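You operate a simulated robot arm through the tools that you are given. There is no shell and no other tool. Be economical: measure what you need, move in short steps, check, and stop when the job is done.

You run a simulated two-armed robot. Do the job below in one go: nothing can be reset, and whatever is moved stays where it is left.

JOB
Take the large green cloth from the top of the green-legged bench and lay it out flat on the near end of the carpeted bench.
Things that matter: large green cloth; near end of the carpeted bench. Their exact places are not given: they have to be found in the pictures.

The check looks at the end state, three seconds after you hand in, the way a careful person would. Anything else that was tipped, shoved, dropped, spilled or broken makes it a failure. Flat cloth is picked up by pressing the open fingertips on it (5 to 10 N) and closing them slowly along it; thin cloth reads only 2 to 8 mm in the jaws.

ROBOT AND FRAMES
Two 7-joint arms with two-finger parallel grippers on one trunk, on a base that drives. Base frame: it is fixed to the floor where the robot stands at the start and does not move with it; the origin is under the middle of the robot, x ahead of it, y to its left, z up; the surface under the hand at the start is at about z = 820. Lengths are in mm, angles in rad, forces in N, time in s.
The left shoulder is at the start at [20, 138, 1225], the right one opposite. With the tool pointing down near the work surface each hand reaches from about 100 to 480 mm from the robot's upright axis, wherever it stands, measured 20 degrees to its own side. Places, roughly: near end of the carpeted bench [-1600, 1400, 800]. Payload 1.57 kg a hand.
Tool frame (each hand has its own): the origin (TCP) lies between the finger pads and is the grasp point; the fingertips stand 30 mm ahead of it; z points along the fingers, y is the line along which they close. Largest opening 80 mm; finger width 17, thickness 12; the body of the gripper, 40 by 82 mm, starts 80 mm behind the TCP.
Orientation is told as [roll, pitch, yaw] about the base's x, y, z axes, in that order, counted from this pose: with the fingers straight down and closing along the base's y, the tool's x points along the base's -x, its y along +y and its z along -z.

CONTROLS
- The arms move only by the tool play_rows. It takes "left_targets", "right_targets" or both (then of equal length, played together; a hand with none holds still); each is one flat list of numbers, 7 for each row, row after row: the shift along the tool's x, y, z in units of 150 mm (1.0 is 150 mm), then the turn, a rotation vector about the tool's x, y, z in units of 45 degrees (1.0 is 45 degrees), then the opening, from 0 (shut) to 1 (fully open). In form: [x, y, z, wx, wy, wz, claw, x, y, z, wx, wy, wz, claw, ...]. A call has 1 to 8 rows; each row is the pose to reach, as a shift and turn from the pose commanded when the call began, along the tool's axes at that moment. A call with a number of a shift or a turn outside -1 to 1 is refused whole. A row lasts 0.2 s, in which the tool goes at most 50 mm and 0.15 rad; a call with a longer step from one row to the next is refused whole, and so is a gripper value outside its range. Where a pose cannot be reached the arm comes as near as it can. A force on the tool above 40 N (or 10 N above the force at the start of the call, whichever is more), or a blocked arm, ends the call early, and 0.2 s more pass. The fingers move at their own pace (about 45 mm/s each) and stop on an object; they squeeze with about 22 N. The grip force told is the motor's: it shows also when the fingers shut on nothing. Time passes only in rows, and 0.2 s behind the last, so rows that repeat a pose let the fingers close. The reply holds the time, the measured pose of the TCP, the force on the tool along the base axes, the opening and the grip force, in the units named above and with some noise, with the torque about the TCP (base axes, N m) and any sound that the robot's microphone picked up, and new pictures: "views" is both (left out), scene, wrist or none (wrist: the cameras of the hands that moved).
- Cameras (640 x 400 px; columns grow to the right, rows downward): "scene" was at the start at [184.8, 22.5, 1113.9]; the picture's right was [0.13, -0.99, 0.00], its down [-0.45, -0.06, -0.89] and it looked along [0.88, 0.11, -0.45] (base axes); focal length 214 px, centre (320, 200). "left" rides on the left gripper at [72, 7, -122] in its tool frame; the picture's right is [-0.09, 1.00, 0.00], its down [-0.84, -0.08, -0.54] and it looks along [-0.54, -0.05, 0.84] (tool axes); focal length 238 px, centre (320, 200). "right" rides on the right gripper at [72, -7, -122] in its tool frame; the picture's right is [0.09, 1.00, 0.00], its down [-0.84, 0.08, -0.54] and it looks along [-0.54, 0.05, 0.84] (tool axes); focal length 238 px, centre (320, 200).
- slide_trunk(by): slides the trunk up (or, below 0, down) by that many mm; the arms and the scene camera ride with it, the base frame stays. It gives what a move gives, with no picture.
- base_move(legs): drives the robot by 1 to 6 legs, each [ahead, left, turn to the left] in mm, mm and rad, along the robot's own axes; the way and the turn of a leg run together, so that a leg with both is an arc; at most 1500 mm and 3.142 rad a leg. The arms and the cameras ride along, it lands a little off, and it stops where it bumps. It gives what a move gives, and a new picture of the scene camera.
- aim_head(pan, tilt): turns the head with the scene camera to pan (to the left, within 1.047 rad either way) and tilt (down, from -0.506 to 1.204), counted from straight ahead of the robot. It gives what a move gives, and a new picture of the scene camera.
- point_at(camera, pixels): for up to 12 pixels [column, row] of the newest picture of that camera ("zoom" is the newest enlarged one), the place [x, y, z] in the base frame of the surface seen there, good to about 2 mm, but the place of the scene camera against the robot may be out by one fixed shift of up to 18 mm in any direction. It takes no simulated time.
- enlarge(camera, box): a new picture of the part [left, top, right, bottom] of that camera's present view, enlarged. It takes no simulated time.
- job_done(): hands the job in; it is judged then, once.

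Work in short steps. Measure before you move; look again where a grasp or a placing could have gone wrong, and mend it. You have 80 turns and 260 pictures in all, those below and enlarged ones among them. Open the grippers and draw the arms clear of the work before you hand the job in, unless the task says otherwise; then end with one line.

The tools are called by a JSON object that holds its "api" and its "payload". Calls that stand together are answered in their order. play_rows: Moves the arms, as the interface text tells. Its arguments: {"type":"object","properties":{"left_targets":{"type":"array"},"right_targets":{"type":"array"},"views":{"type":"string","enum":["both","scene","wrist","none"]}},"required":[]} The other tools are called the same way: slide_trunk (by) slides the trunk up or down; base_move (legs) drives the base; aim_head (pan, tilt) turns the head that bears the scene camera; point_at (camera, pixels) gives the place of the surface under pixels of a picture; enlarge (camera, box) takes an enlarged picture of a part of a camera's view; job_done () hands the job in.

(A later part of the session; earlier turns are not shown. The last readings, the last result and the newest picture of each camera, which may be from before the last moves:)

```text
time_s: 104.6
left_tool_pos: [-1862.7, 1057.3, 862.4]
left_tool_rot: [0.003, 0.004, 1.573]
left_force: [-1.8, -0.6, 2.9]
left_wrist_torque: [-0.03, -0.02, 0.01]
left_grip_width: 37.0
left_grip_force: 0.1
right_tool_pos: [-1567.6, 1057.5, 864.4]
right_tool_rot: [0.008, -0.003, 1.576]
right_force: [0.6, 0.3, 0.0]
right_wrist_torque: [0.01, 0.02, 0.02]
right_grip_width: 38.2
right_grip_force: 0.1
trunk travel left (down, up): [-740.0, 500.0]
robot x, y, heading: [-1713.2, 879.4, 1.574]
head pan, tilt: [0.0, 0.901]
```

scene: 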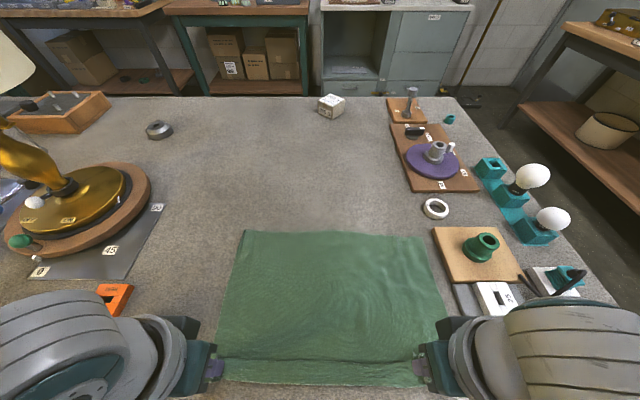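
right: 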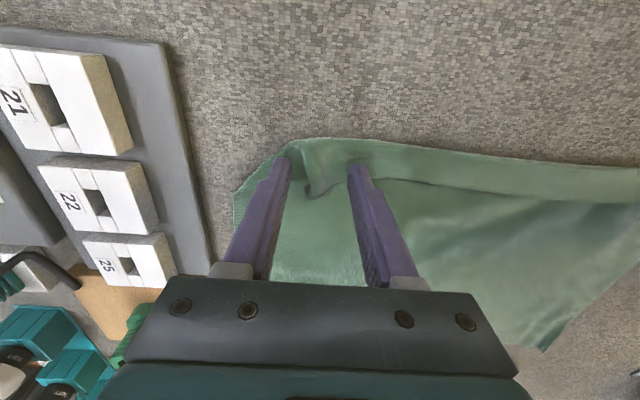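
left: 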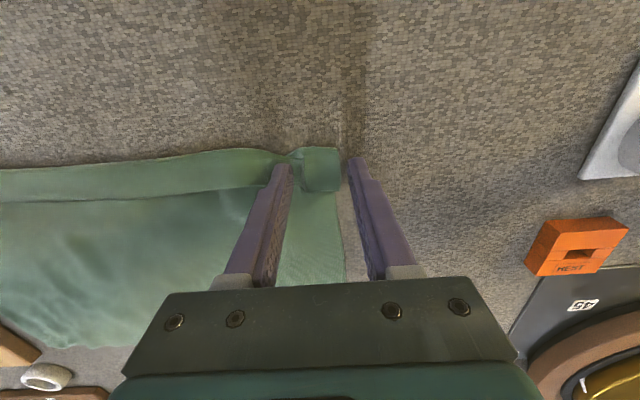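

The held edge has flipped over into a narrow cuff on top. I lift both hands and inspect it.

{"api": "play_rows", "payload": {"left_targets": [0, 0, -0.1, 0, 0, 0, 0.48, 0, 0, -0.3, 0, 0, 0, 0.48, 0, 0, -0.5, 0, 0, 0, 0.48, 0, 0, -0.75, 0, 0, 0, 0.48], "right_targets": [0, 0, -0.1, 0, 0, 0, 0.48, 0, 0, -0.3, 0, 0, 0, 0.48, 0, 0, -0.5, 0, 0, 0, 0.48, 0, 0, -0.75, 0, 0, 0, 0.48], "views": "wrist"}}

{"api": "aim_head", "payload": {"pan": 0.0, "tilt": 1.15}}

{"api": "enlarge", "payload": {"camera": "scene", "box": [180, 150, 460, 330]}}

```text
time_s: 105.6
left_tool_pos: [-1860.7, 1058.0, 977.2]
left_tool_rot: [0.0, 0.003, 1.572]
left_force: [-0.7, 0.3, 0.1]
left_wrist_torque: [0.0, 0.01, 0.05]
left_grip_width: 38.5
left_grip_force: 0.0
right_tool_pos: [-1567.3, 1057.2, 977.4]
right_tool_rot: [0.007, -0.005, 1.575]
right_force: [0.0, 0.7, -0.1]
right_wrist_torque: [0.0, 0.0, -0.01]
right_grip_width: 38.5
right_grip_force: 0.1
trunk travel left (down, up): [-740.0, 500.0]
robot x, y, heading: [-1715.0, 876.0, 1.574]
head pan, tilt: [0.0, 0.901]
```

right: 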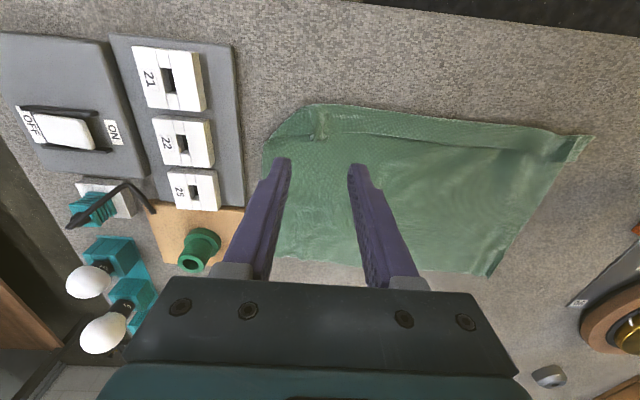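
left: 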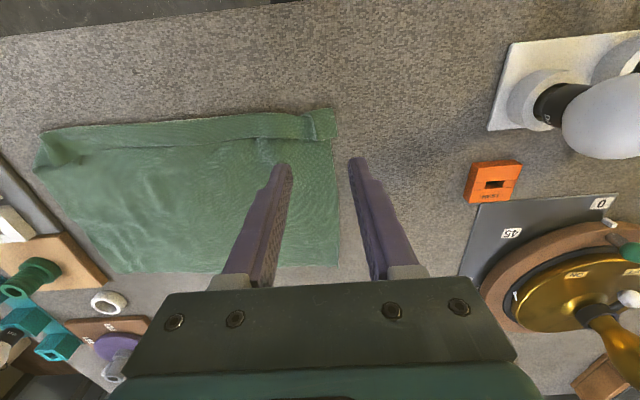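

```text
time_s: 106.3
left_tool_pos: [-1860.6, 1058.1, 976.8]
left_tool_rot: [0.0, 0.004, 1.572]
left_force: [-1.0, 0.3, 0.6]
left_wrist_torque: [0.02, -0.03, 0.02]
left_grip_width: 38.3
left_grip_force: 0.1
right_tool_pos: [-1568.0, 1056.9, 976.9]
right_tool_rot: [0.009, -0.004, 1.575]
right_force: [0.8, 0.7, 0.7]
right_wrist_torque: [0.04, -0.03, 0.03]
right_grip_width: 38.5
right_grip_force: 0.0
trunk travel left (down, up): [-740.0, 500.0]
robot x, y, heading: [-1711.3, 880.4, 1.57]
head pan, tilt: [0.0, 1.15]
```

scene: 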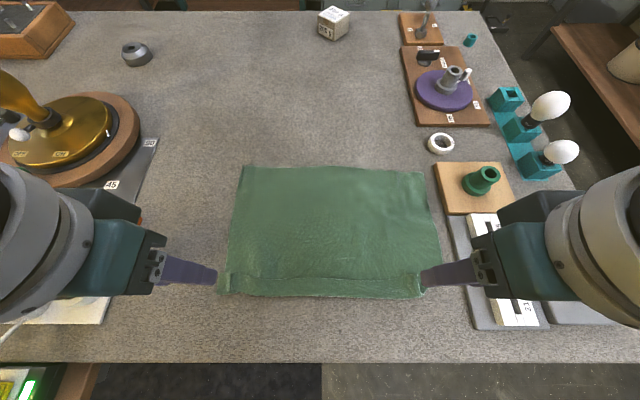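

```text
2.22 times, centred on (320, 240) of scene
```

zoom: 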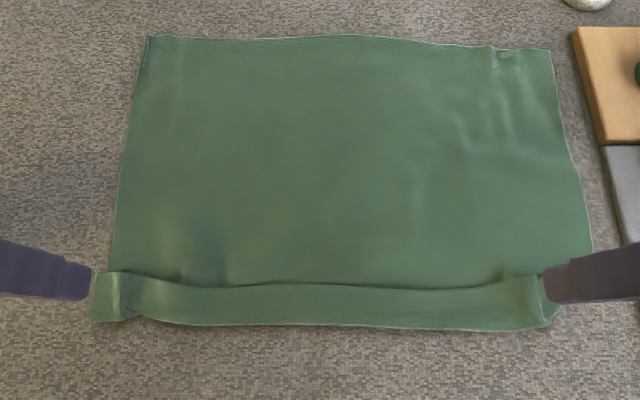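

I measure the depth and the band's heights to learn whether this is a cuff or a pleat.

{"api": "point_at", "payload": {"camera": "zoom", "pixels": [[150, 38], [350, 38], [548, 52], [350, 275], [350, 287], [350, 300], [350, 325], [95, 318], [115, 290], [545, 322], [585, 240], [508, 58]]}}

{"api": "enlarge", "payload": {"camera": "left", "box": [200, 90, 360, 190]}}

{"api": "enlarge", "payload": {"camera": "right", "box": [255, 90, 415, 190]}}

```text
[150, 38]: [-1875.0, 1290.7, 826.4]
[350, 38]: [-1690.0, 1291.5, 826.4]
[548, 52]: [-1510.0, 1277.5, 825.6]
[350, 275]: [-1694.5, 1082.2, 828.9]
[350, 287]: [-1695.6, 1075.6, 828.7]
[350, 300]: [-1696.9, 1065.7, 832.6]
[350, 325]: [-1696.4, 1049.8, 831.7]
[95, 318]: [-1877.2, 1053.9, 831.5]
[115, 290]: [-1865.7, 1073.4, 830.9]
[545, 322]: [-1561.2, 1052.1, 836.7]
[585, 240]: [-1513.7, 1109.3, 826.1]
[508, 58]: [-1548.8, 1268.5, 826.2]
```

```text
4.00 times, centred on (280, 140) of left
```

zoom: 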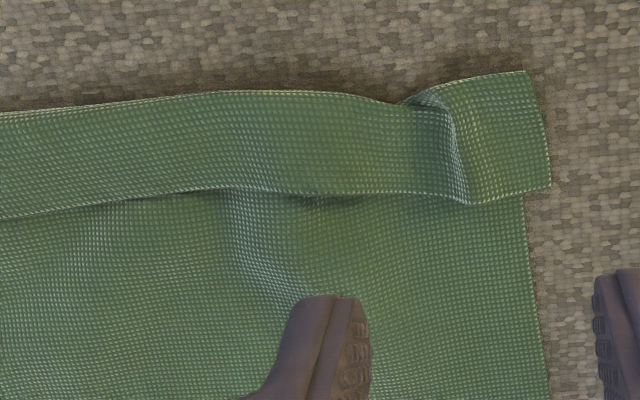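

```text
4.00 times, centred on (335, 140) of right
```

zoom: 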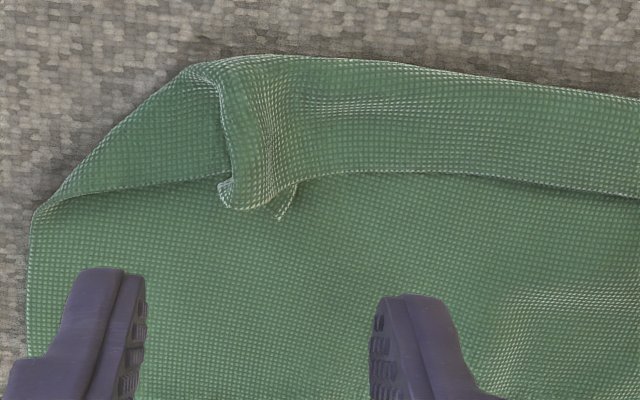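

It is a 27 mm cuff whose free edge (y≈1085) lies on top. I set the wide-open fingertips just behind that edge at cloth height, then sweep them towards me to roll it back over.

{"api": "play_rows", "payload": {"left_targets": [-0.15, -0.08, 0, 0, 0, 0, 0.7, -0.31, -0.153, 0.1, 0, 0, 0, 1.0, -0.31, -0.153, 0.3, 0, 0, 0, 1.0, -0.31, -0.153, 0.5, 0, 0, 0, 1.0, -0.31, -0.153, 0.7, 0, 0, 0, 1.0, -0.31, -0.153, 0.755, 0, 0, 0, 1.0, -0.31, -0.153, 0.755, 0, 0, 0, 1.0], "right_targets": [-0.15, 0.1, 0, 0, 0, 0, 0.7, -0.31, 0.19, 0.1, 0, 0, 0, 1.0, -0.31, 0.19, 0.3, 0, 0, 0, 1.0, -0.31, 0.19, 0.5, 0, 0, 0, 1.0, -0.31, 0.19, 0.7, 0, 0, 0, 1.0, -0.31, 0.19, 0.755, 0, 0, 0, 1.0, -0.31, 0.19, 0.755, 0, 0, 0, 1.0], "views": "wrist"}}

{"api": "play_rows", "payload": {"left_targets": [0.06, 0, 0, 0, 0, 0, 1, 0.13, 0, 0, 0, 0, 0, 1, 0.2, 0, 0, 0, 0, 0, 1, 0.27, 0, -0.01, 0, 0, 0, 1, 0.34, 0, -0.02, 0, 0, 0, 1, 0.41, 0, -0.02, 0, 0, 0, 1, 0.48, 0, -0.02, 0, 0, 0, 1, 0.54, 0, -0.02, 0, 0, 0, 1], "right_targets": [0.06, 0, 0, 0, 0, 0, 1, 0.13, 0, 0, 0, 0, 0, 1, 0.2, 0, 0, 0, 0, 0, 1, 0.27, 0, -0.01, 0, 0, 0, 1, 0.34, 0, -0.02, 0, 0, 0, 1, 0.41, 0, -0.02, 0, 0, 0, 1, 0.48, 0, -0.02, 0, 0, 0, 1, 0.54, 0, -0.02, 0, 0, 0, 1], "views": "both"}}

```text
time_s: 108.0
left_tool_pos: [-1837.9, 1104.3, 860.9]
left_tool_rot: [-0.001, 0.004, 1.572]
left_force: [-0.2, -3.6, 12.6]
left_wrist_torque: [-0.09, -0.56, -0.16]
left_grip_width: 79.5
left_grip_force: 0.1
right_tool_pos: [-1596.8, 1103.9, 862.6]
right_tool_rot: [0.008, -0.002, 1.574]
right_force: [-0.8, -0.1, 0.2]
right_wrist_torque: [0.0, -0.01, 0.0]
right_grip_width: 80.0
right_grip_force: 0.1
trunk travel left (down, up): [-740.0, 500.0]
robot x, y, heading: [-1710.9, 876.4, 1.572]
head pan, tilt: [0.0, 1.15]
```

right: 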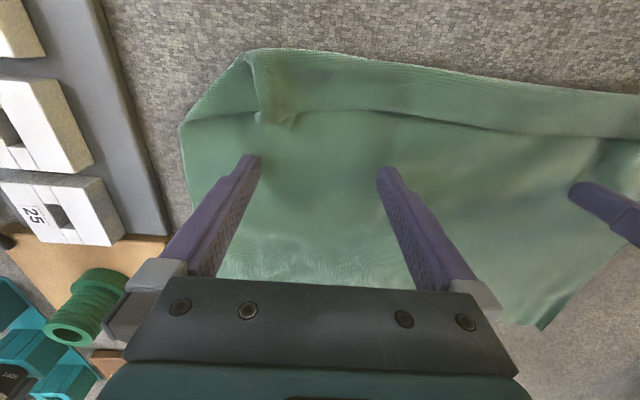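
left: 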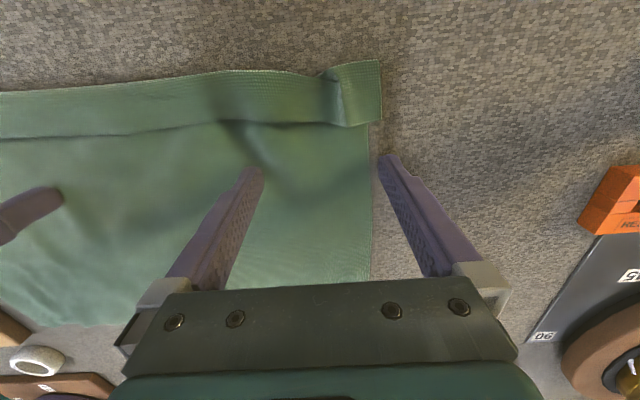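

```text
time_s: 109.8
left_tool_pos: [-1838.5, 1023.2, 864.1]
left_tool_rot: [0.001, 0.005, 1.57]
left_force: [0.0, -0.6, 0.3]
left_wrist_torque: [0.01, -0.02, 0.01]
left_grip_width: 80.1
left_grip_force: 0.0
right_tool_pos: [-1595.2, 1023.8, 865.9]
right_tool_rot: [0.007, -0.003, 1.574]
right_force: [-0.6, -0.4, 0.2]
right_wrist_torque: [-0.01, -0.02, -0.01]
right_grip_width: 79.9
right_grip_force: 0.0
trunk travel left (down, up): [-740.0, 500.0]
robot x, y, heading: [-1713.4, 879.9, 1.572]
head pan, tilt: [0.0, 1.15]
```

scene: 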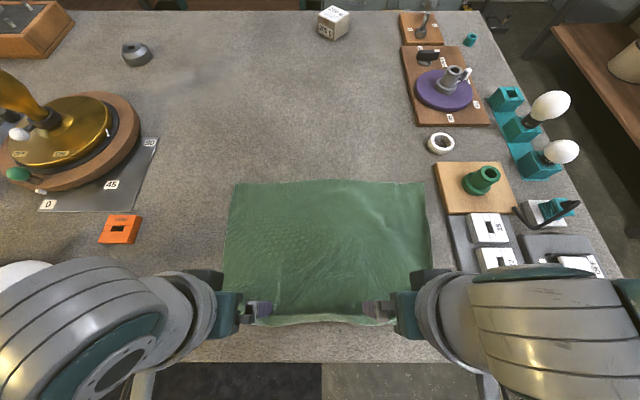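
right: 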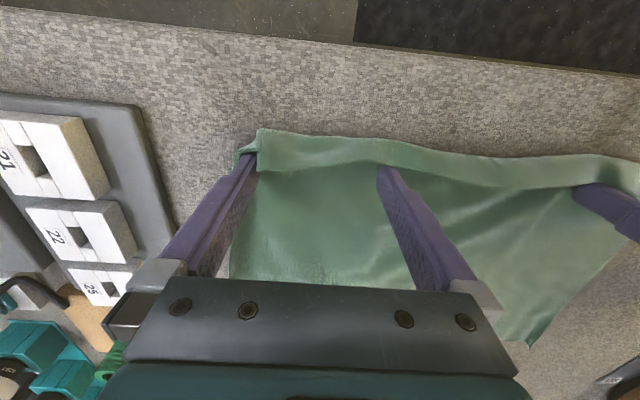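
left: 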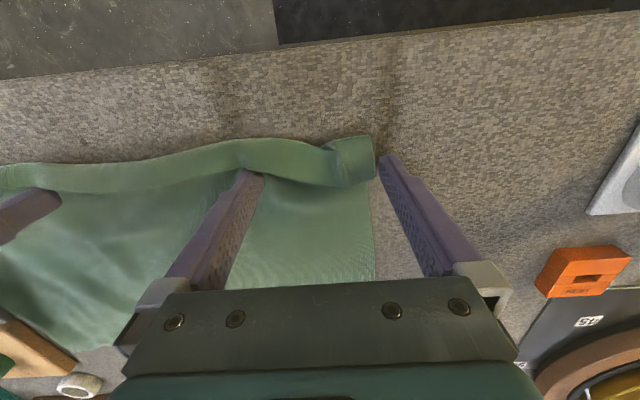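

Sweeping mainly slid the cloth towards me. The reliable fix is to lift by the clean far edge and lay it back down forward, which leaves no cuff. I move both hands above the far corners.

{"api": "play_rows", "payload": {"left_targets": [0, 0, -0.25, 0, 0, 0, 0.6, -0.1, 0.03, -0.5, 0, 0, 0, 0.45, -0.4, 0.06, -0.5, 0, 0, 0, 0.45, -0.7, 0.093, -0.5, 0, 0, 0, 0.45, -0.99, 0.093, -0.5, 0, 0, 0, 0.45], "right_targets": [0, 0, -0.25, 0, 0, 0, 0.6, -0.1, -0.1, -0.5, 0, 0, 0, 0.45, -0.4, -0.2, -0.5, 0, 0, 0, 0.45, -0.7, -0.3, -0.5, 0, 0, 0, 0.45, -0.99, -0.38, -0.5, 0, 0, 0, 0.45], "views": "none"}}

{"api": "play_rows", "payload": {"left_targets": [-0.28, 0, 0.1, 0, 0, 0, 0.45, -0.553, 0, 0.25, 0, 0, 0, 0.45, -0.553, 0, 0.42, 0, 0, 0, 0.45, -0.553, 0, 0.42, 0, 0, 0, 0.45], "right_targets": [-0.28, 0, 0.1, 0, 0, 0, 0.45, -0.553, 0, 0.25, 0, 0, 0, 0.45, -0.553, 0, 0.42, 0, 0, 0, 0.45, -0.553, 0, 0.42, 0, 0, 0, 0.45], "views": "both"}}

```text
time_s: 111.0
left_tool_pos: [-1853.4, 1171.4, 939.1]
left_tool_rot: [-0.002, 0.003, 1.57]
left_force: [0.1, 0.5, 0.5]
left_wrist_torque: [0.03, -0.01, 0.0]
left_grip_width: 36.0
left_grip_force: 0.0
right_tool_pos: [-1539.6, 1173.0, 943.0]
right_tool_rot: [0.009, -0.003, 1.574]
right_force: [-0.5, -0.8, -0.3]
right_wrist_torque: [-0.01, -0.04, -0.02]
right_grip_width: 36.3
right_grip_force: 0.0
trunk travel left (down, up): [-740.0, 500.0]
robot x, y, heading: [-1712.8, 879.5, 1.576]
head pan, tilt: [0.0, 1.15]
```

```text
time_s: 112.0
left_tool_pos: [-1850.9, 1253.0, 875.8]
left_tool_rot: [0.0, 0.003, 1.57]
left_force: [0.5, 0.7, -0.2]
left_wrist_torque: [0.01, 0.03, -0.01]
left_grip_width: 35.9
left_grip_force: 0.0
right_tool_pos: [-1538.6, 1256.2, 879.8]
right_tool_rot: [0.008, -0.001, 1.576]
right_force: [-0.2, -0.4, -0.6]
right_wrist_torque: [-0.01, -0.04, 0.02]
right_grip_width: 36.2
right_grip_force: 0.0
trunk travel left (down, up): [-740.0, 500.0]
robot x, y, heading: [-1709.0, 881.5, 1.568]
head pan, tilt: [0.0, 1.15]
```

scene: 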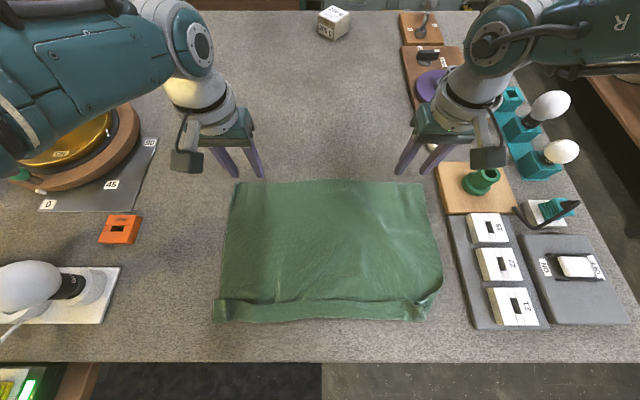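
right: 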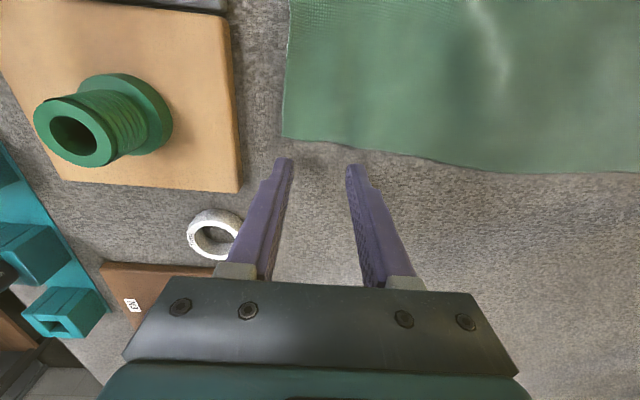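
left: 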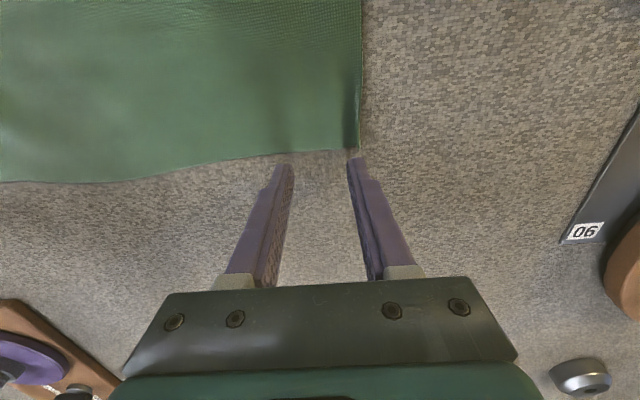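

Corners computed: left (−1879,1246), right (−1510,1241). I step back to 13 mm inside the hem, lower to contact, and close both slowly.

{"api": "play_rows", "payload": {"left_targets": [0.127, 0, 0.0, 0, 0, 0, 0.45, 0.127, 0, 0.05, 0, 0, 0, 0.45, 0.127, 0, 0.08, 0, 0, 0, 0.45, 0.127, 0, 0.09, 0, 0, 0, 0.45, 0.127, 0, 0.095, 0, 0, 0, 0.45, 0.127, 0, 0.095, 0, 0, 0, 0.45], "right_targets": [0.173, 0, 0.0, 0, 0, 0, 0.45, 0.173, 0, 0.06, 0, 0, 0, 0.45, 0.173, 0, 0.1, 0, 0, 0, 0.45, 0.173, 0, 0.115, 0, 0, 0, 0.45, 0.173, 0, 0.12, 0, 0, 0, 0.45, 0.173, 0, 0.12, 0, 0, 0, 0.45], "views": "wrist"}}

```text
time_s: 113.3
left_tool_pos: [-1852.7, 1234.5, 862.2]
left_tool_rot: [-0.001, 0.003, 1.572]
left_force: [0.6, 0.5, 0.5]
left_wrist_torque: [0.01, -0.02, 0.01]
left_grip_width: 35.6
left_grip_force: 0.0
right_tool_pos: [-1538.2, 1230.0, 862.3]
right_tool_rot: [0.006, -0.004, 1.574]
right_force: [0.1, -2.1, 7.5]
right_wrist_torque: [-0.05, -0.16, -0.05]
right_grip_width: 35.6
right_grip_force: 0.1
trunk travel left (down, up): [-740.0, 500.0]
robot x, y, heading: [-1712.8, 882.0, 1.577]
head pan, tilt: [0.0, 1.15]
```

right: 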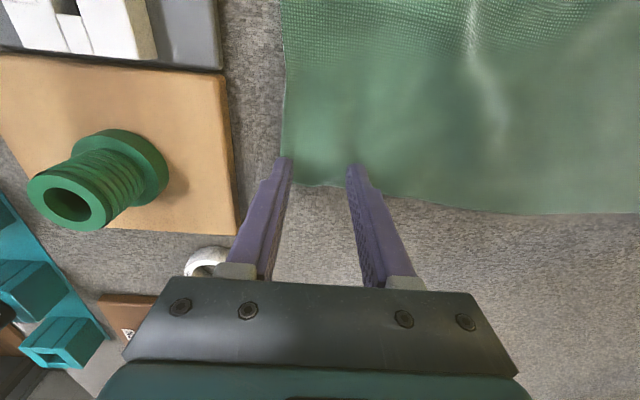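
left: 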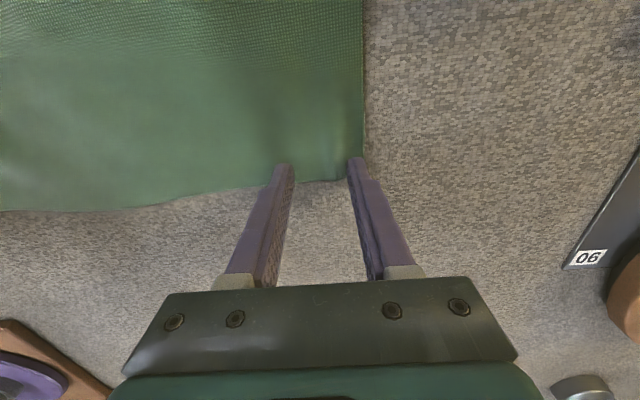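

Right presses at 7.5 N and left is a hair above. I lower the left 1 mm, close both, confirm with a hold, and lift 45 mm.

{"api": "play_rows", "payload": {"left_targets": [0, 0, 0.007, 0, 0, 0, 0.45, 0, 0, 0.008, 0, 0, 0, 0.38, 0, 0, 0.008, 0, 0, 0, 0.31, 0, 0, 0.008, 0, 0, 0, 0.24, 0, 0, 0.007, 0, 0, 0, 0.16, 0, 0, 0.006, 0, 0, 0, 0.08, 0, 0, 0.006, 0, 0, 0, 0, 0, 0, 0.006, 0, 0, 0, 0], "right_targets": [0, 0, 0, 0, 0, 0, 0.45, 0, 0, 0, 0, 0, 0, 0.38, 0, 0, 0, 0, 0, 0, 0.31, 0, 0, 0, 0, 0, 0, 0.24, 0, 0, 0, 0, 0, 0, 0.16, 0, 0, -0.001, 0, 0, 0, 0.08, 0, 0, -0.001, 0, 0, 0, 0, 0, 0, -0.001, 0, 0, 0, 0], "views": "none"}}

{"api": "play_rows", "payload": {"left_targets": [0, 0, 0, 0, 0, 0, 0, 0, 0, 0, 0, 0, 0, 0, 0, 0, -0.1, 0, 0, 0, 0, 0, 0, -0.2, 0, 0, 0, 0, 0, 0, -0.3, 0, 0, 0, 0], "right_targets": [0, 0, 0, 0, 0, 0, 0, 0, 0, 0, 0, 0, 0, 0, 0, 0, -0.1, 0, 0, 0, 0, 0, 0, -0.2, 0, 0, 0, 0, 0, 0, -0.3, 0, 0, 0, 0], "views": "both"}}

```text
time_s: 115.2
left_tool_pos: [-1851.6, 1234.9, 861.5]
left_tool_rot: [0.0, 0.004, 1.571]
left_force: [2.5, 0.0, 2.0]
left_wrist_torque: [-0.01, -0.09, 0.0]
left_grip_width: 2.2
left_grip_force: 22.0
right_tool_pos: [-1542.6, 1230.7, 860.7]
right_tool_rot: [0.009, -0.004, 1.574]
right_force: [-7.8, -3.1, 17.5]
right_wrist_torque: [-0.08, 0.22, -0.07]
right_grip_width: 2.3
right_grip_force: 21.9
trunk travel left (down, up): [-740.0, 500.0]
robot x, y, heading: [-1711.5, 881.0, 1.57]
head pan, tilt: [0.0, 1.15]
```

```text
time_s: 116.3
left_tool_pos: [-1851.6, 1235.0, 906.3]
left_tool_rot: [0.001, 0.003, 1.571]
left_force: [5.0, -0.4, -1.0]
left_wrist_torque: [0.01, -0.13, 0.0]
left_grip_width: 2.0
left_grip_force: 21.9
right_tool_pos: [-1539.0, 1229.1, 906.4]
right_tool_rot: [0.006, -0.003, 1.575]
right_force: [-4.7, -0.4, -0.3]
right_wrist_torque: [0.02, 0.13, -0.01]
right_grip_width: 2.5
right_grip_force: 22.3
trunk travel left (down, up): [-740.0, 500.0]
robot x, y, heading: [-1712.5, 881.5, 1.573]
head pan, tilt: [0.0, 1.15]
```

scene: 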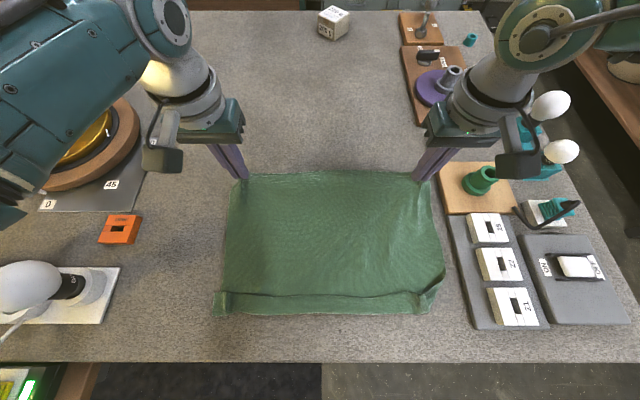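
right: 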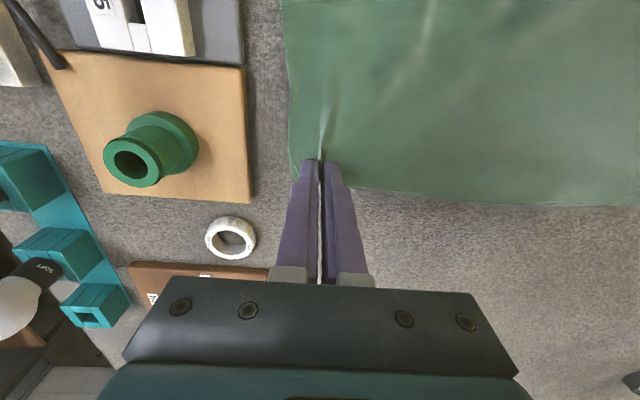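
left: 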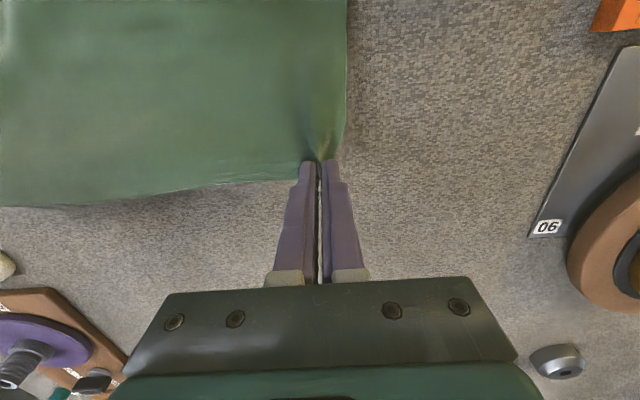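

Both hold with the edge taut. I lift the cloth clear with arms and trunk, strafe 20 mm left, draw back over the near side, and lower until the near hem is just above the carpet.

{"api": "play_rows", "payload": {"left_targets": [0, 0, -0.22, 0, 0, 0, 0, 0, 0, -0.44, 0, 0, 0, 0, 0, 0, -0.66, 0, 0, 0, 0, 0, 0, -0.867, 0, 0, 0, 0, 0, 0, -0.867, 0, 0, 0, 0], "right_targets": [0, 0, -0.22, 0, 0, 0, 0, 0, 0, -0.44, 0, 0, 0, 0, 0, 0, -0.66, 0, 0, 0, 0, 0, 0, -0.867, 0, 0, 0, 0, 0, 0, -0.867, 0, 0, 0, 0], "views": "none"}}

{"api": "slide_trunk", "payload": {"by": 130}}

{"api": "base_move", "payload": {"legs": [[0, 20, 0]]}}

{"api": "play_rows", "payload": {"left_targets": [0.15, 0, 0, 0, 0, 0, 0, 0.3, 0, 0, 0, 0, 0, 0, 0.45, 0, 0, 0, 0, 0, 0, 0.6, 0, 0, 0, 0, 0, 0, 0.75, 0, 0, 0, 0, 0, 0, 0.9, 0, 0, 0, 0, 0, 0, 0.98, 0, 0, 0, 0, 0, 0, 0.98, 0, 0, 0, 0, 0, 0], "right_targets": [0.15, 0, 0, 0, 0, 0, 0, 0.3, 0, 0, 0, 0, 0, 0, 0.45, 0, 0, 0, 0, 0, 0, 0.6, 0, 0, 0, 0, 0, 0, 0.75, 0, 0, 0, 0, 0, 0, 0.9, 0, 0, 0, 0, 0, 0, 0.96, 0, 0, 0, 0, 0, 0, 0.96, 0, 0, 0, 0, 0, 0], "views": "none"}}

{"api": "slide_trunk", "payload": {"by": -60}}

{"api": "aim_head", "payload": {"pan": 0.0, "tilt": 1.05}}

```text
time_s: 117.5
left_tool_pos: [-1851.8, 1234.7, 1037.7]
left_tool_rot: [-0.001, 0.001, 1.57]
left_force: [4.6, 0.7, 0.3]
left_wrist_torque: [-0.03, -0.14, 0.01]
left_grip_width: 2.3
left_grip_force: 21.9
right_tool_pos: [-1539.6, 1230.1, 1035.3]
right_tool_rot: [0.007, -0.002, 1.575]
right_force: [-3.8, -0.3, -0.9]
right_wrist_torque: [0.01, 0.13, -0.02]
right_grip_width: 2.4
right_grip_force: 22.0
trunk travel left (down, up): [-740.0, 500.0]
robot x, y, heading: [-1713.7, 881.4, 1.577]
head pan, tilt: [0.0, 1.15]
```

```text
time_s: 119.1
left_tool_pos: [-1851.0, 1234.9, 1168.1]
left_tool_rot: [0.0, 0.004, 1.571]
left_force: [4.2, -0.1, -0.7]
left_wrist_torque: [0.0, -0.11, 0.02]
left_grip_width: 2.3
left_grip_force: 21.3
right_tool_pos: [-1539.8, 1229.4, 1163.9]
right_tool_rot: [0.007, -0.003, 1.574]
right_force: [-3.2, -0.5, -0.3]
right_wrist_torque: [0.01, 0.11, -0.01]
right_grip_width: 2.3
right_grip_force: 21.9
trunk travel left (down, up): [-870.0, 370.0]
robot x, y, heading: [-1713.0, 882.0, 1.572]
head pan, tilt: [0.0, 1.15]
```

```text
time_s: 119.9
left_tool_pos: [-1871.2, 1234.2, 1167.0]
left_tool_rot: [0.0, 0.004, 1.57]
left_force: [3.6, -0.8, -0.5]
left_wrist_torque: [0.02, -0.07, 0.01]
left_grip_width: 2.0
left_grip_force: 21.8
right_tool_pos: [-1559.3, 1228.6, 1165.3]
right_tool_rot: [0.007, -0.005, 1.575]
right_force: [-3.8, -0.8, -0.7]
right_wrist_torque: [0.0, 0.14, -0.02]
right_grip_width: 2.2
right_grip_force: 22.5
trunk travel left (down, up): [-870.0, 370.0]
robot x, y, heading: [-1733.9, 881.7, 1.578]
head pan, tilt: [0.0, 1.15]
```

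scene: 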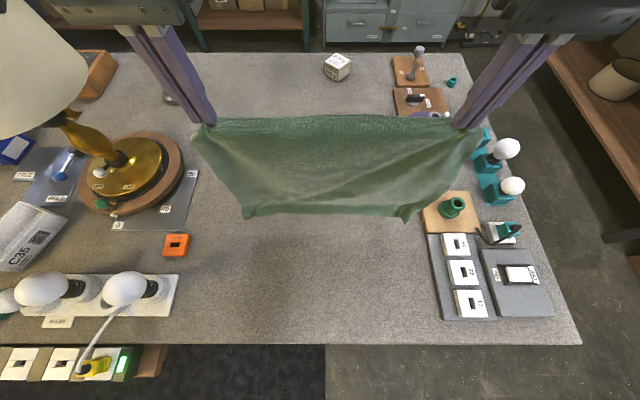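

```text
time_s: 121.7
left_tool_pos: [-1871.9, 1088.3, 1167.5]
left_tool_rot: [0.0, 0.001, 1.571]
left_force: [5.0, -0.2, 0.9]
left_wrist_torque: [-0.03, -0.12, -0.01]
left_grip_width: 2.0
left_grip_force: 22.7
right_tool_pos: [-1559.4, 1085.7, 1163.8]
right_tool_rot: [0.007, -0.004, 1.573]
right_force: [-4.4, 0.1, 0.6]
right_wrist_torque: [0.0, 0.11, -0.03]
right_grip_width: 2.3
right_grip_force: 22.2
trunk travel left (down, up): [-870.0, 370.0]
robot x, y, heading: [-1732.4, 878.4, 1.575]
head pan, tilt: [0.0, 1.15]
```

```text
time_s: 122.7
left_tool_pos: [-1871.4, 1088.3, 1106.9]
left_tool_rot: [0.0, 0.005, 1.571]
left_force: [4.0, 0.1, 0.0]
left_wrist_torque: [0.0, -0.13, 0.01]
left_grip_width: 2.0
left_grip_force: 22.4
right_tool_pos: [-1559.8, 1084.3, 1105.0]
right_tool_rot: [0.007, -0.003, 1.575]
right_force: [-4.4, -0.2, -0.3]
right_wrist_torque: [-0.01, 0.13, -0.04]
right_grip_width: 2.4
right_grip_force: 21.8
trunk travel left (down, up): [-810.0, 430.0]
robot x, y, heading: [-1732.3, 880.9, 1.573]
head pan, tilt: [0.0, 1.15]
```

```text
time_s: 123.4
left_tool_pos: [-1872.5, 1087.4, 1107.0]
left_tool_rot: [0.002, 0.004, 1.571]
left_force: [4.5, 0.3, -0.2]
left_wrist_torque: [0.01, -0.13, 0.04]
left_grip_width: 2.1
left_grip_force: 21.7
right_tool_pos: [-1560.3, 1085.5, 1105.7]
right_tool_rot: [0.006, -0.003, 1.573]
right_force: [-4.1, 0.2, 0.2]
right_wrist_torque: [0.03, 0.15, -0.02]
right_grip_width: 2.4
right_grip_force: 21.6
trunk travel left (down, up): [-810.0, 430.0]
robot x, y, heading: [-1732.4, 879.8, 1.571]
head pan, tilt: [0.0, 1.051]
```

scene: 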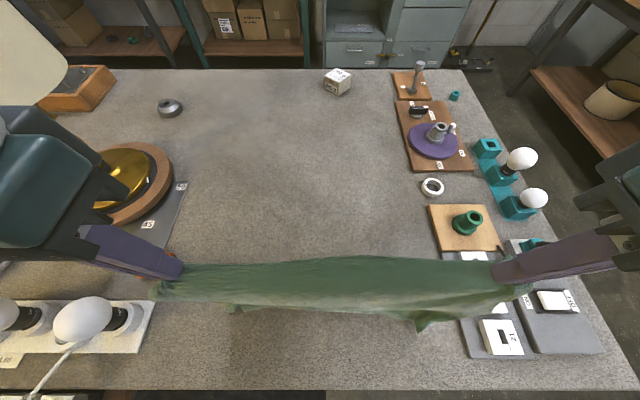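

The cuff has dropped open and the near hem hangs straight. I now lay forward: hem down first, hands moving away from me while lowering.

{"api": "play_rows", "payload": {"left_targets": [0.17, 0, 0.03, 0, 0, 0, 0, 0.1, 0, 0.13, 0, 0, 0, 0, -0.05, 0, 0.15, 0, 0, 0, 0, -0.2, 0, 0.18, 0, 0, 0, 0, -0.35, 0, 0.22, 0, 0, 0, 0, -0.5, 0, 0.28, 0, 0, 0, 0, -0.62, 0, 0.35, 0, 0, 0, 0], "right_targets": [0.17, 0, 0.03, 0, 0, 0, 0, 0.1, 0, 0.13, 0, 0, 0, 0, -0.05, 0, 0.15, 0, 0, 0, 0, -0.2, 0, 0.18, 0, 0, 0, 0, -0.35, 0, 0.22, 0, 0, 0, 0, -0.5, 0, 0.28, 0, 0, 0, 0, -0.62, 0, 0.35, 0, 0, 0, 0], "views": "none"}}

{"api": "play_rows", "payload": {"left_targets": [-0.14, 0, 0.1, 0, 0, 0, 0, -0.28, 0, 0.2, 0, 0, 0, 0, -0.4, 0, 0.31, 0, 0, 0, 0, -0.5, 0, 0.42, 0, 0, 0, 0, -0.58, 0, 0.53, 0, 0, 0, 0, -0.64, 0, 0.6, 0, 0, 0, 0], "right_targets": [-0.14, 0, 0.1, 0, 0, 0, 0, -0.28, 0, 0.2, 0, 0, 0, 0, -0.4, 0, 0.31, 0, 0, 0, 0, -0.5, 0, 0.42, 0, 0, 0, 0, -0.58, 0, 0.53, 0, 0, 0, 0, -0.64, 0, 0.6, 0, 0, 0, 0], "views": "scene"}}

```text
time_s: 125.0
left_tool_pos: [-1874.0, 1181.0, 1054.9]
left_tool_rot: [0.001, 0.006, 1.571]
left_force: [2.4, -1.0, 0.3]
left_wrist_torque: [0.03, -0.09, -0.01]
left_grip_width: 1.9
left_grip_force: 21.9
right_tool_pos: [-1561.6, 1179.3, 1050.1]
right_tool_rot: [0.008, -0.004, 1.576]
right_force: [-2.6, 0.8, -0.2]
right_wrist_torque: [0.05, 0.13, 0.01]
right_grip_width: 2.4
right_grip_force: 21.8
trunk travel left (down, up): [-810.0, 430.0]
robot x, y, heading: [-1730.8, 879.6, 1.574]
head pan, tilt: [0.0, 1.051]
```

```text
time_s: 126.4
left_tool_pos: [-1872.5, 1277.3, 964.0]
left_tool_rot: [-0.003, 0.003, 1.568]
left_force: [2.5, -0.3, -0.3]
left_wrist_torque: [0.04, -0.01, 0.04]
left_grip_width: 2.0
left_grip_force: 22.3
right_tool_pos: [-1562.4, 1275.1, 961.7]
right_tool_rot: [0.007, -0.006, 1.577]
right_force: [-1.6, 0.6, -0.6]
right_wrist_torque: [-0.02, 0.03, -0.02]
right_grip_width: 2.4
right_grip_force: 22.1
trunk travel left (down, up): [-810.0, 430.0]
robot x, y, heading: [-1732.2, 883.3, 1.572]
head pan, tilt: [0.0, 1.051]
5 turns are left
```

scene: 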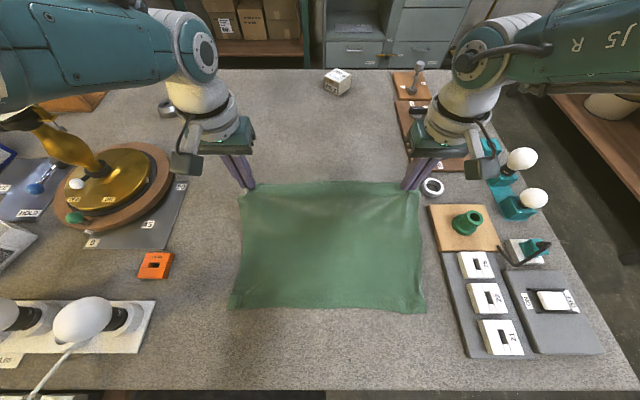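

The near edge lies flat with no cuff. I finish: trunk down 60, then forward 40 mm and down to just above the carpet.

{"api": "slide_trunk", "payload": {"by": -50}}

{"api": "play_rows", "payload": {"left_targets": [-0.1, 0, 0.07, 0, 0, 0, 0, -0.18, 0, 0.14, 0, 0, 0, 0, -0.24, 0, 0.21, 0, 0, 0, 0, -0.27, 0, 0.28, 0, 0, 0, 0, -0.28, 0, 0.33, 0, 0, 0, 0, -0.28, 0, 0.33, 0, 0, 0, 0], "right_targets": [-0.1, 0, 0.07, 0, 0, 0, 0, -0.18, 0, 0.14, 0, 0, 0, 0, -0.24, 0, 0.21, 0, 0, 0, 0, -0.27, 0, 0.27, 0, 0, 0, 0, -0.28, 0, 0.31, 0, 0, 0, 0, -0.28, 0, 0.31, 0, 0, 0, 0], "views": "both"}}

```text
time_s: 127.3
left_tool_pos: [-1873.6, 1274.9, 914.8]
left_tool_rot: [0.0, 0.004, 1.57]
left_force: [3.5, -0.6, 0.1]
left_wrist_torque: [0.0, -0.07, 0.01]
left_grip_width: 2.1
left_grip_force: 21.5
right_tool_pos: [-1561.6, 1275.5, 911.5]
right_tool_rot: [0.008, -0.004, 1.575]
right_force: [-2.4, 0.5, -0.1]
right_wrist_torque: [-0.01, 0.06, -0.02]
right_grip_width: 2.1
right_grip_force: 22.6
trunk travel left (down, up): [-760.0, 480.0]
robot x, y, heading: [-1732.3, 880.1, 1.573]
head pan, tilt: [0.0, 1.051]
```

```text
time_s: 128.7
left_tool_pos: [-1873.3, 1276.2, 914.3]
left_tool_rot: [0.003, 0.004, 1.572]
left_force: [0.1, -0.4, -0.2]
left_wrist_torque: [-0.02, -0.01, 0.0]
left_grip_width: 2.5
left_grip_force: 21.9
left hand out of reach, approached as far as the arm can: row 1, 2, 3, 4, 5, 6
right_tool_pos: [-1566.9, 1272.6, 902.0]
right_tool_rot: [0.004, -0.005, 1.575]
right_force: [-0.8, -0.9, -0.4]
right_wrist_torque: [0.01, 0.03, -0.01]
right_grip_width: 2.2
right_grip_force: 21.3
right hand out of reach, approached as far as the arm can: row 1, 2, 3, 4, 5, 6
trunk travel left (down, up): [-760.0, 480.0]
robot x, y, heading: [-1731.1, 877.7, 1.573]
head pan, tilt: [0.0, 1.051]
4 turns are left
```

scene: 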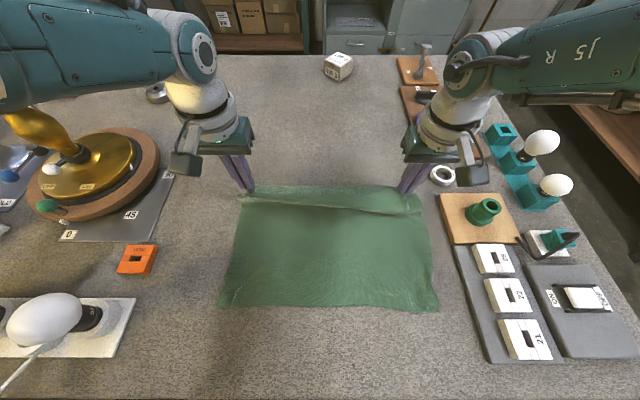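
right: 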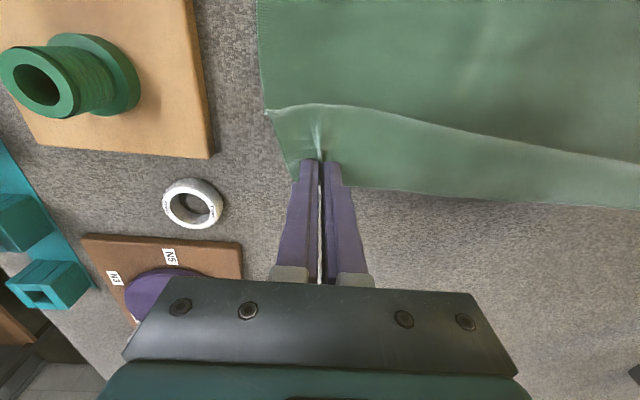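
left: 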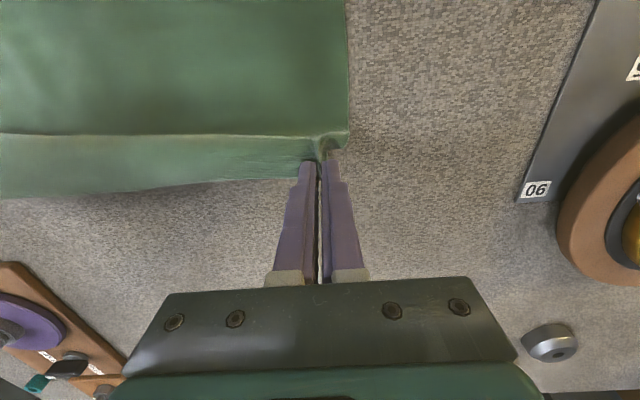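

The arms ran out of reach low down because the shoulders are too high. I raise the hands a little, lower the trunk 110 so the shoulders come down, then push forward 35 mm near the carpet.

{"api": "play_rows", "payload": {"left_targets": [0, 0, -0.15, 0, 0, 0, 0, 0, 0, -0.3, 0, 0, 0, 0, 0, 0, -0.433, 0, 0, 0, 0], "right_targets": [0, 0, -0.18, 0, 0, 0, 0, 0, 0, -0.36, 0, 0, 0, 0, 0, 0, -0.513, 0, 0, 0, 0], "views": "none"}}

{"api": "slide_trunk", "payload": {"by": -105}}

{"api": "play_rows", "payload": {"left_targets": [-0.06, 0.01, 0.01, 0, 0, 0, 0, -0.12, 0.01, 0.02, 0, 0, 0, 0, -0.18, 0.01, 0.03, 0, 0, 0, 0, -0.23, 0.01, 0.05, 0, 0, 0, 0, -0.23, 0.01, 0.05, 0, 0, 0, 0], "right_targets": [-0.06, -0.02, 0.01, 0, 0, 0, 0, -0.12, -0.03, 0.02, 0, 0, 0, 0, -0.18, -0.03, 0.03, 0, 0, 0, 0, -0.24, -0.03, 0.05, 0, 0, 0, 0, -0.24, -0.03, 0.05, 0, 0, 0, 0], "views": "both"}}

```text
time_s: 129.5
left_tool_pos: [-1870.8, 1276.2, 977.9]
left_tool_rot: [-0.001, 0.006, 1.572]
left_force: [0.3, -0.2, 0.1]
left_wrist_torque: [0.01, -0.02, -0.01]
left_grip_width: 2.2
left_grip_force: 22.0
right_tool_pos: [-1566.5, 1271.2, 979.1]
right_tool_rot: [0.007, -0.005, 1.575]
right_force: [0.1, -0.1, 0.1]
right_wrist_torque: [-0.04, 0.01, 0.01]
right_grip_width: 2.2
right_grip_force: 22.0
trunk travel left (down, up): [-760.0, 480.0]
robot x, y, heading: [-1732.8, 878.1, 1.574]
head pan, tilt: [0.0, 1.051]
```

```text
time_s: 130.9
left_tool_pos: [-1871.5, 1275.0, 872.3]
left_tool_rot: [0.002, 0.004, 1.57]
left_force: [-0.2, 0.1, -1.0]
left_wrist_torque: [0.03, 0.02, -0.01]
left_grip_width: 2.1
left_grip_force: 22.4
right_tool_pos: [-1567.3, 1271.5, 872.9]
right_tool_rot: [0.007, -0.003, 1.575]
right_force: [0.5, -0.7, -0.1]
right_wrist_torque: [0.0, 0.01, 0.0]
right_grip_width: 2.3
right_grip_force: 22.0
trunk travel left (down, up): [-655.0, 585.0]
robot x, y, heading: [-1734.2, 880.5, 1.573]
head pan, tilt: [0.0, 1.051]
```

```text
time_s: 132.1
left_tool_pos: [-1872.2, 1309.4, 865.7]
left_tool_rot: [0.001, 0.001, 1.57]
left_force: [2.2, 0.7, -1.4]
left_wrist_torque: [0.01, -0.06, 0.01]
left_grip_width: 2.1
left_grip_force: 21.7
right_tool_pos: [-1561.9, 1307.9, 865.0]
right_tool_rot: [0.007, -0.002, 1.574]
right_force: [-2.0, -0.3, 0.5]
right_wrist_torque: [0.02, 0.01, 0.0]
right_grip_width: 2.5
right_grip_force: 22.2
trunk travel left (down, up): [-655.0, 585.0]
robot x, y, heading: [-1732.6, 879.7, 1.57]
head pan, tilt: [0.0, 1.051]
3 turns are left
```

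scene: 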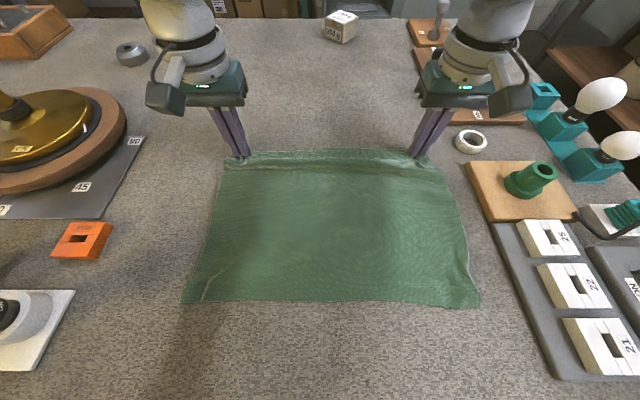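
right: 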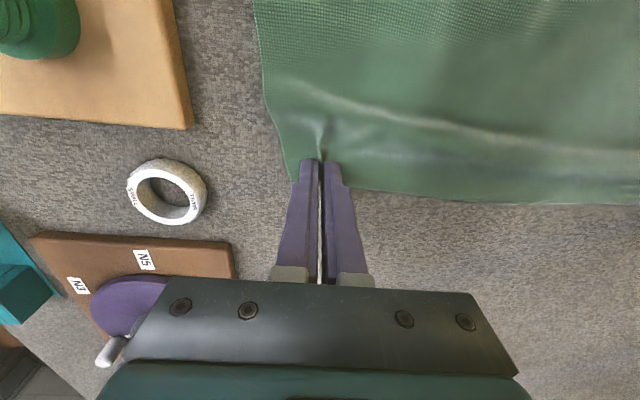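
left: 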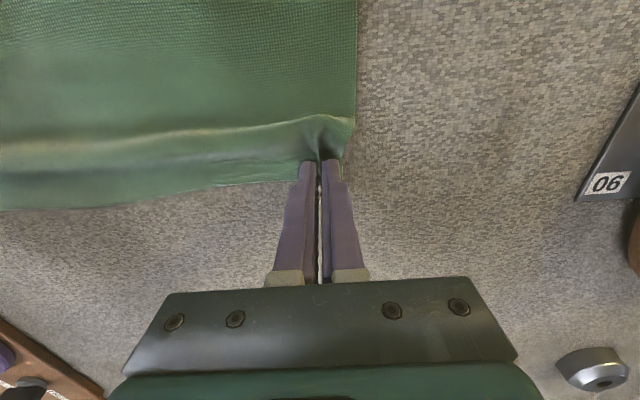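

Only a slight wave is left near the held edge. I pull 12 mm further forward to tighten it, touch down, open slowly to spread the gathers, then lift off and retract.

{"api": "play_rows", "payload": {"left_targets": [-0.04, 0, 0.005, 0, 0, 0, 0, -0.08, 0, 0.015, 0, 0, 0, 0, -0.08, 0, 0.022, 0, 0, 0, 0, -0.08, 0, 0.022, 0, 0, 0, 0.1, -0.08, 0, 0.022, 0, 0, 0, 0.2, -0.08, 0, 0.022, 0, 0, 0, 0.3, -0.08, 0, 0.022, 0, 0, 0, 0.4, -0.08, 0, 0.022, 0, 0, 0, 0.5], "right_targets": [-0.04, 0, 0.005, 0, 0, 0, 0, -0.08, 0, 0.01, 0, 0, 0, 0, -0.08, 0, 0.017, 0, 0, 0, 0, -0.08, 0, 0.017, 0, 0, 0, 0.1, -0.08, 0, 0.017, 0, 0, 0, 0.2, -0.08, 0, 0.017, 0, 0, 0, 0.3, -0.08, 0, 0.017, 0, 0, 0, 0.4, -0.08, 0, 0.017, 0, 0, 0, 0.5], "views": "none"}}

{"api": "play_rows", "payload": {"left_targets": [0, 0, -0.01, 0, 0, 0, 0.5, 0, 0, -0.02, 0, 0, 0, 0.6, 0, 0, -0.1, 0, 0, 0, 0.6, 0, 0, -0.3, 0, 0, 0, 0.6, 0, 0, -0.55, 0, 0, 0, 0.6, 0, 0, -0.8, 0, 0, 0, 0.6, 0.2, 0, -0.8, 0, 0, 0, 0.6, 0.45, 0, -0.8, 0, 0, 0, 0.6], "right_targets": [0, 0, -0.01, 0, 0, 0, 0.5, 0, 0, -0.02, 0, 0, 0, 0.6, 0, 0, -0.1, 0, 0, 0, 0.6, 0, 0, -0.3, 0, 0, 0, 0.6, 0, 0, -0.55, 0, 0, 0, 0.6, 0, 0, -0.8, 0, 0, 0, 0.6, 0.2, 0, -0.8, 0, 0, 0, 0.6, 0.45, 0, -0.8, 0, 0, 0, 0.6], "views": "both"}}

```text
time_s: 133.9
left_tool_pos: [-1874.2, 1310.4, 866.6]
left_tool_rot: [0.002, 0.002, 1.569]
left_force: [0.3, -0.4, 0.2]
left_wrist_torque: [0.02, 0.01, -0.03]
left_grip_width: 39.9
left_grip_force: 0.0
left hand out of reach, approached as far as the arm can: row 1, 2, 3, 4, 5, 6, 7, 8
right_tool_pos: [-1564.9, 1315.8, 868.1]
right_tool_rot: [0.007, -0.004, 1.574]
right_force: [-0.2, 0.6, 0.1]
right_wrist_torque: [0.0, 0.0, 0.02]
right_grip_width: 40.3
right_grip_force: 0.1
right hand out of reach, approached as far as the arm can: row 2, 3, 4, 5, 6, 7, 8
trunk travel left (down, up): [-655.0, 585.0]
robot x, y, heading: [-1732.5, 879.6, 1.572]
head pan, tilt: [0.0, 1.051]
```

```text
time_s: 135.7
left_tool_pos: [-1876.0, 1242.0, 985.5]
left_tool_rot: [0.002, 0.006, 1.574]
left_force: [-0.5, 0.2, 0.2]
left_wrist_torque: [0.0, 0.01, 0.0]
left_grip_width: 47.9
left_grip_force: 0.1
right_tool_pos: [-1564.2, 1247.0, 985.3]
right_tool_rot: [0.006, -0.004, 1.572]
right_force: [0.5, 1.2, 0.1]
right_wrist_torque: [0.02, -0.03, -0.01]
right_grip_width: 48.0
right_grip_force: 0.1
trunk travel left (down, up): [-655.0, 585.0]
robot x, y, heading: [-1734.5, 877.0, 1.578]
head pan, tilt: [0.0, 1.051]
2 turns are left
```

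scene: 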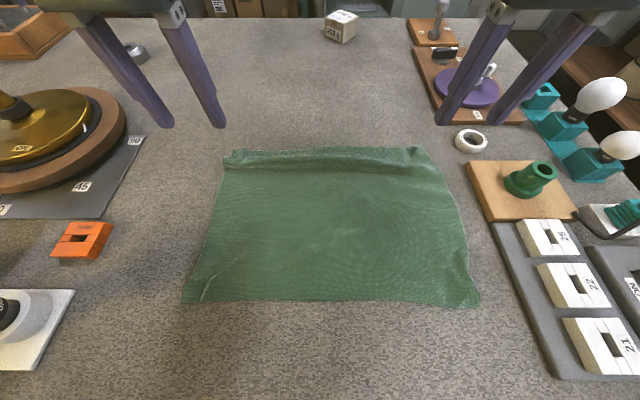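
right: 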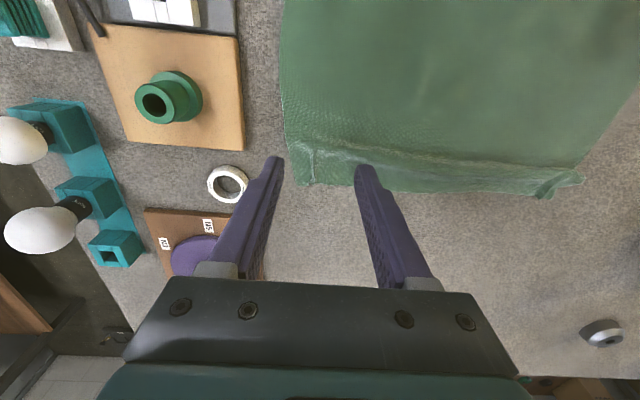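
left: 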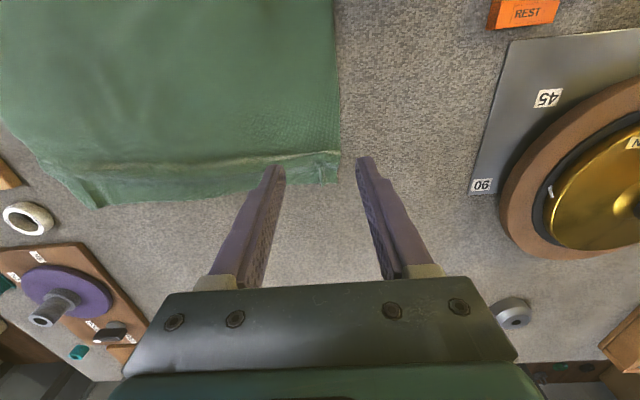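

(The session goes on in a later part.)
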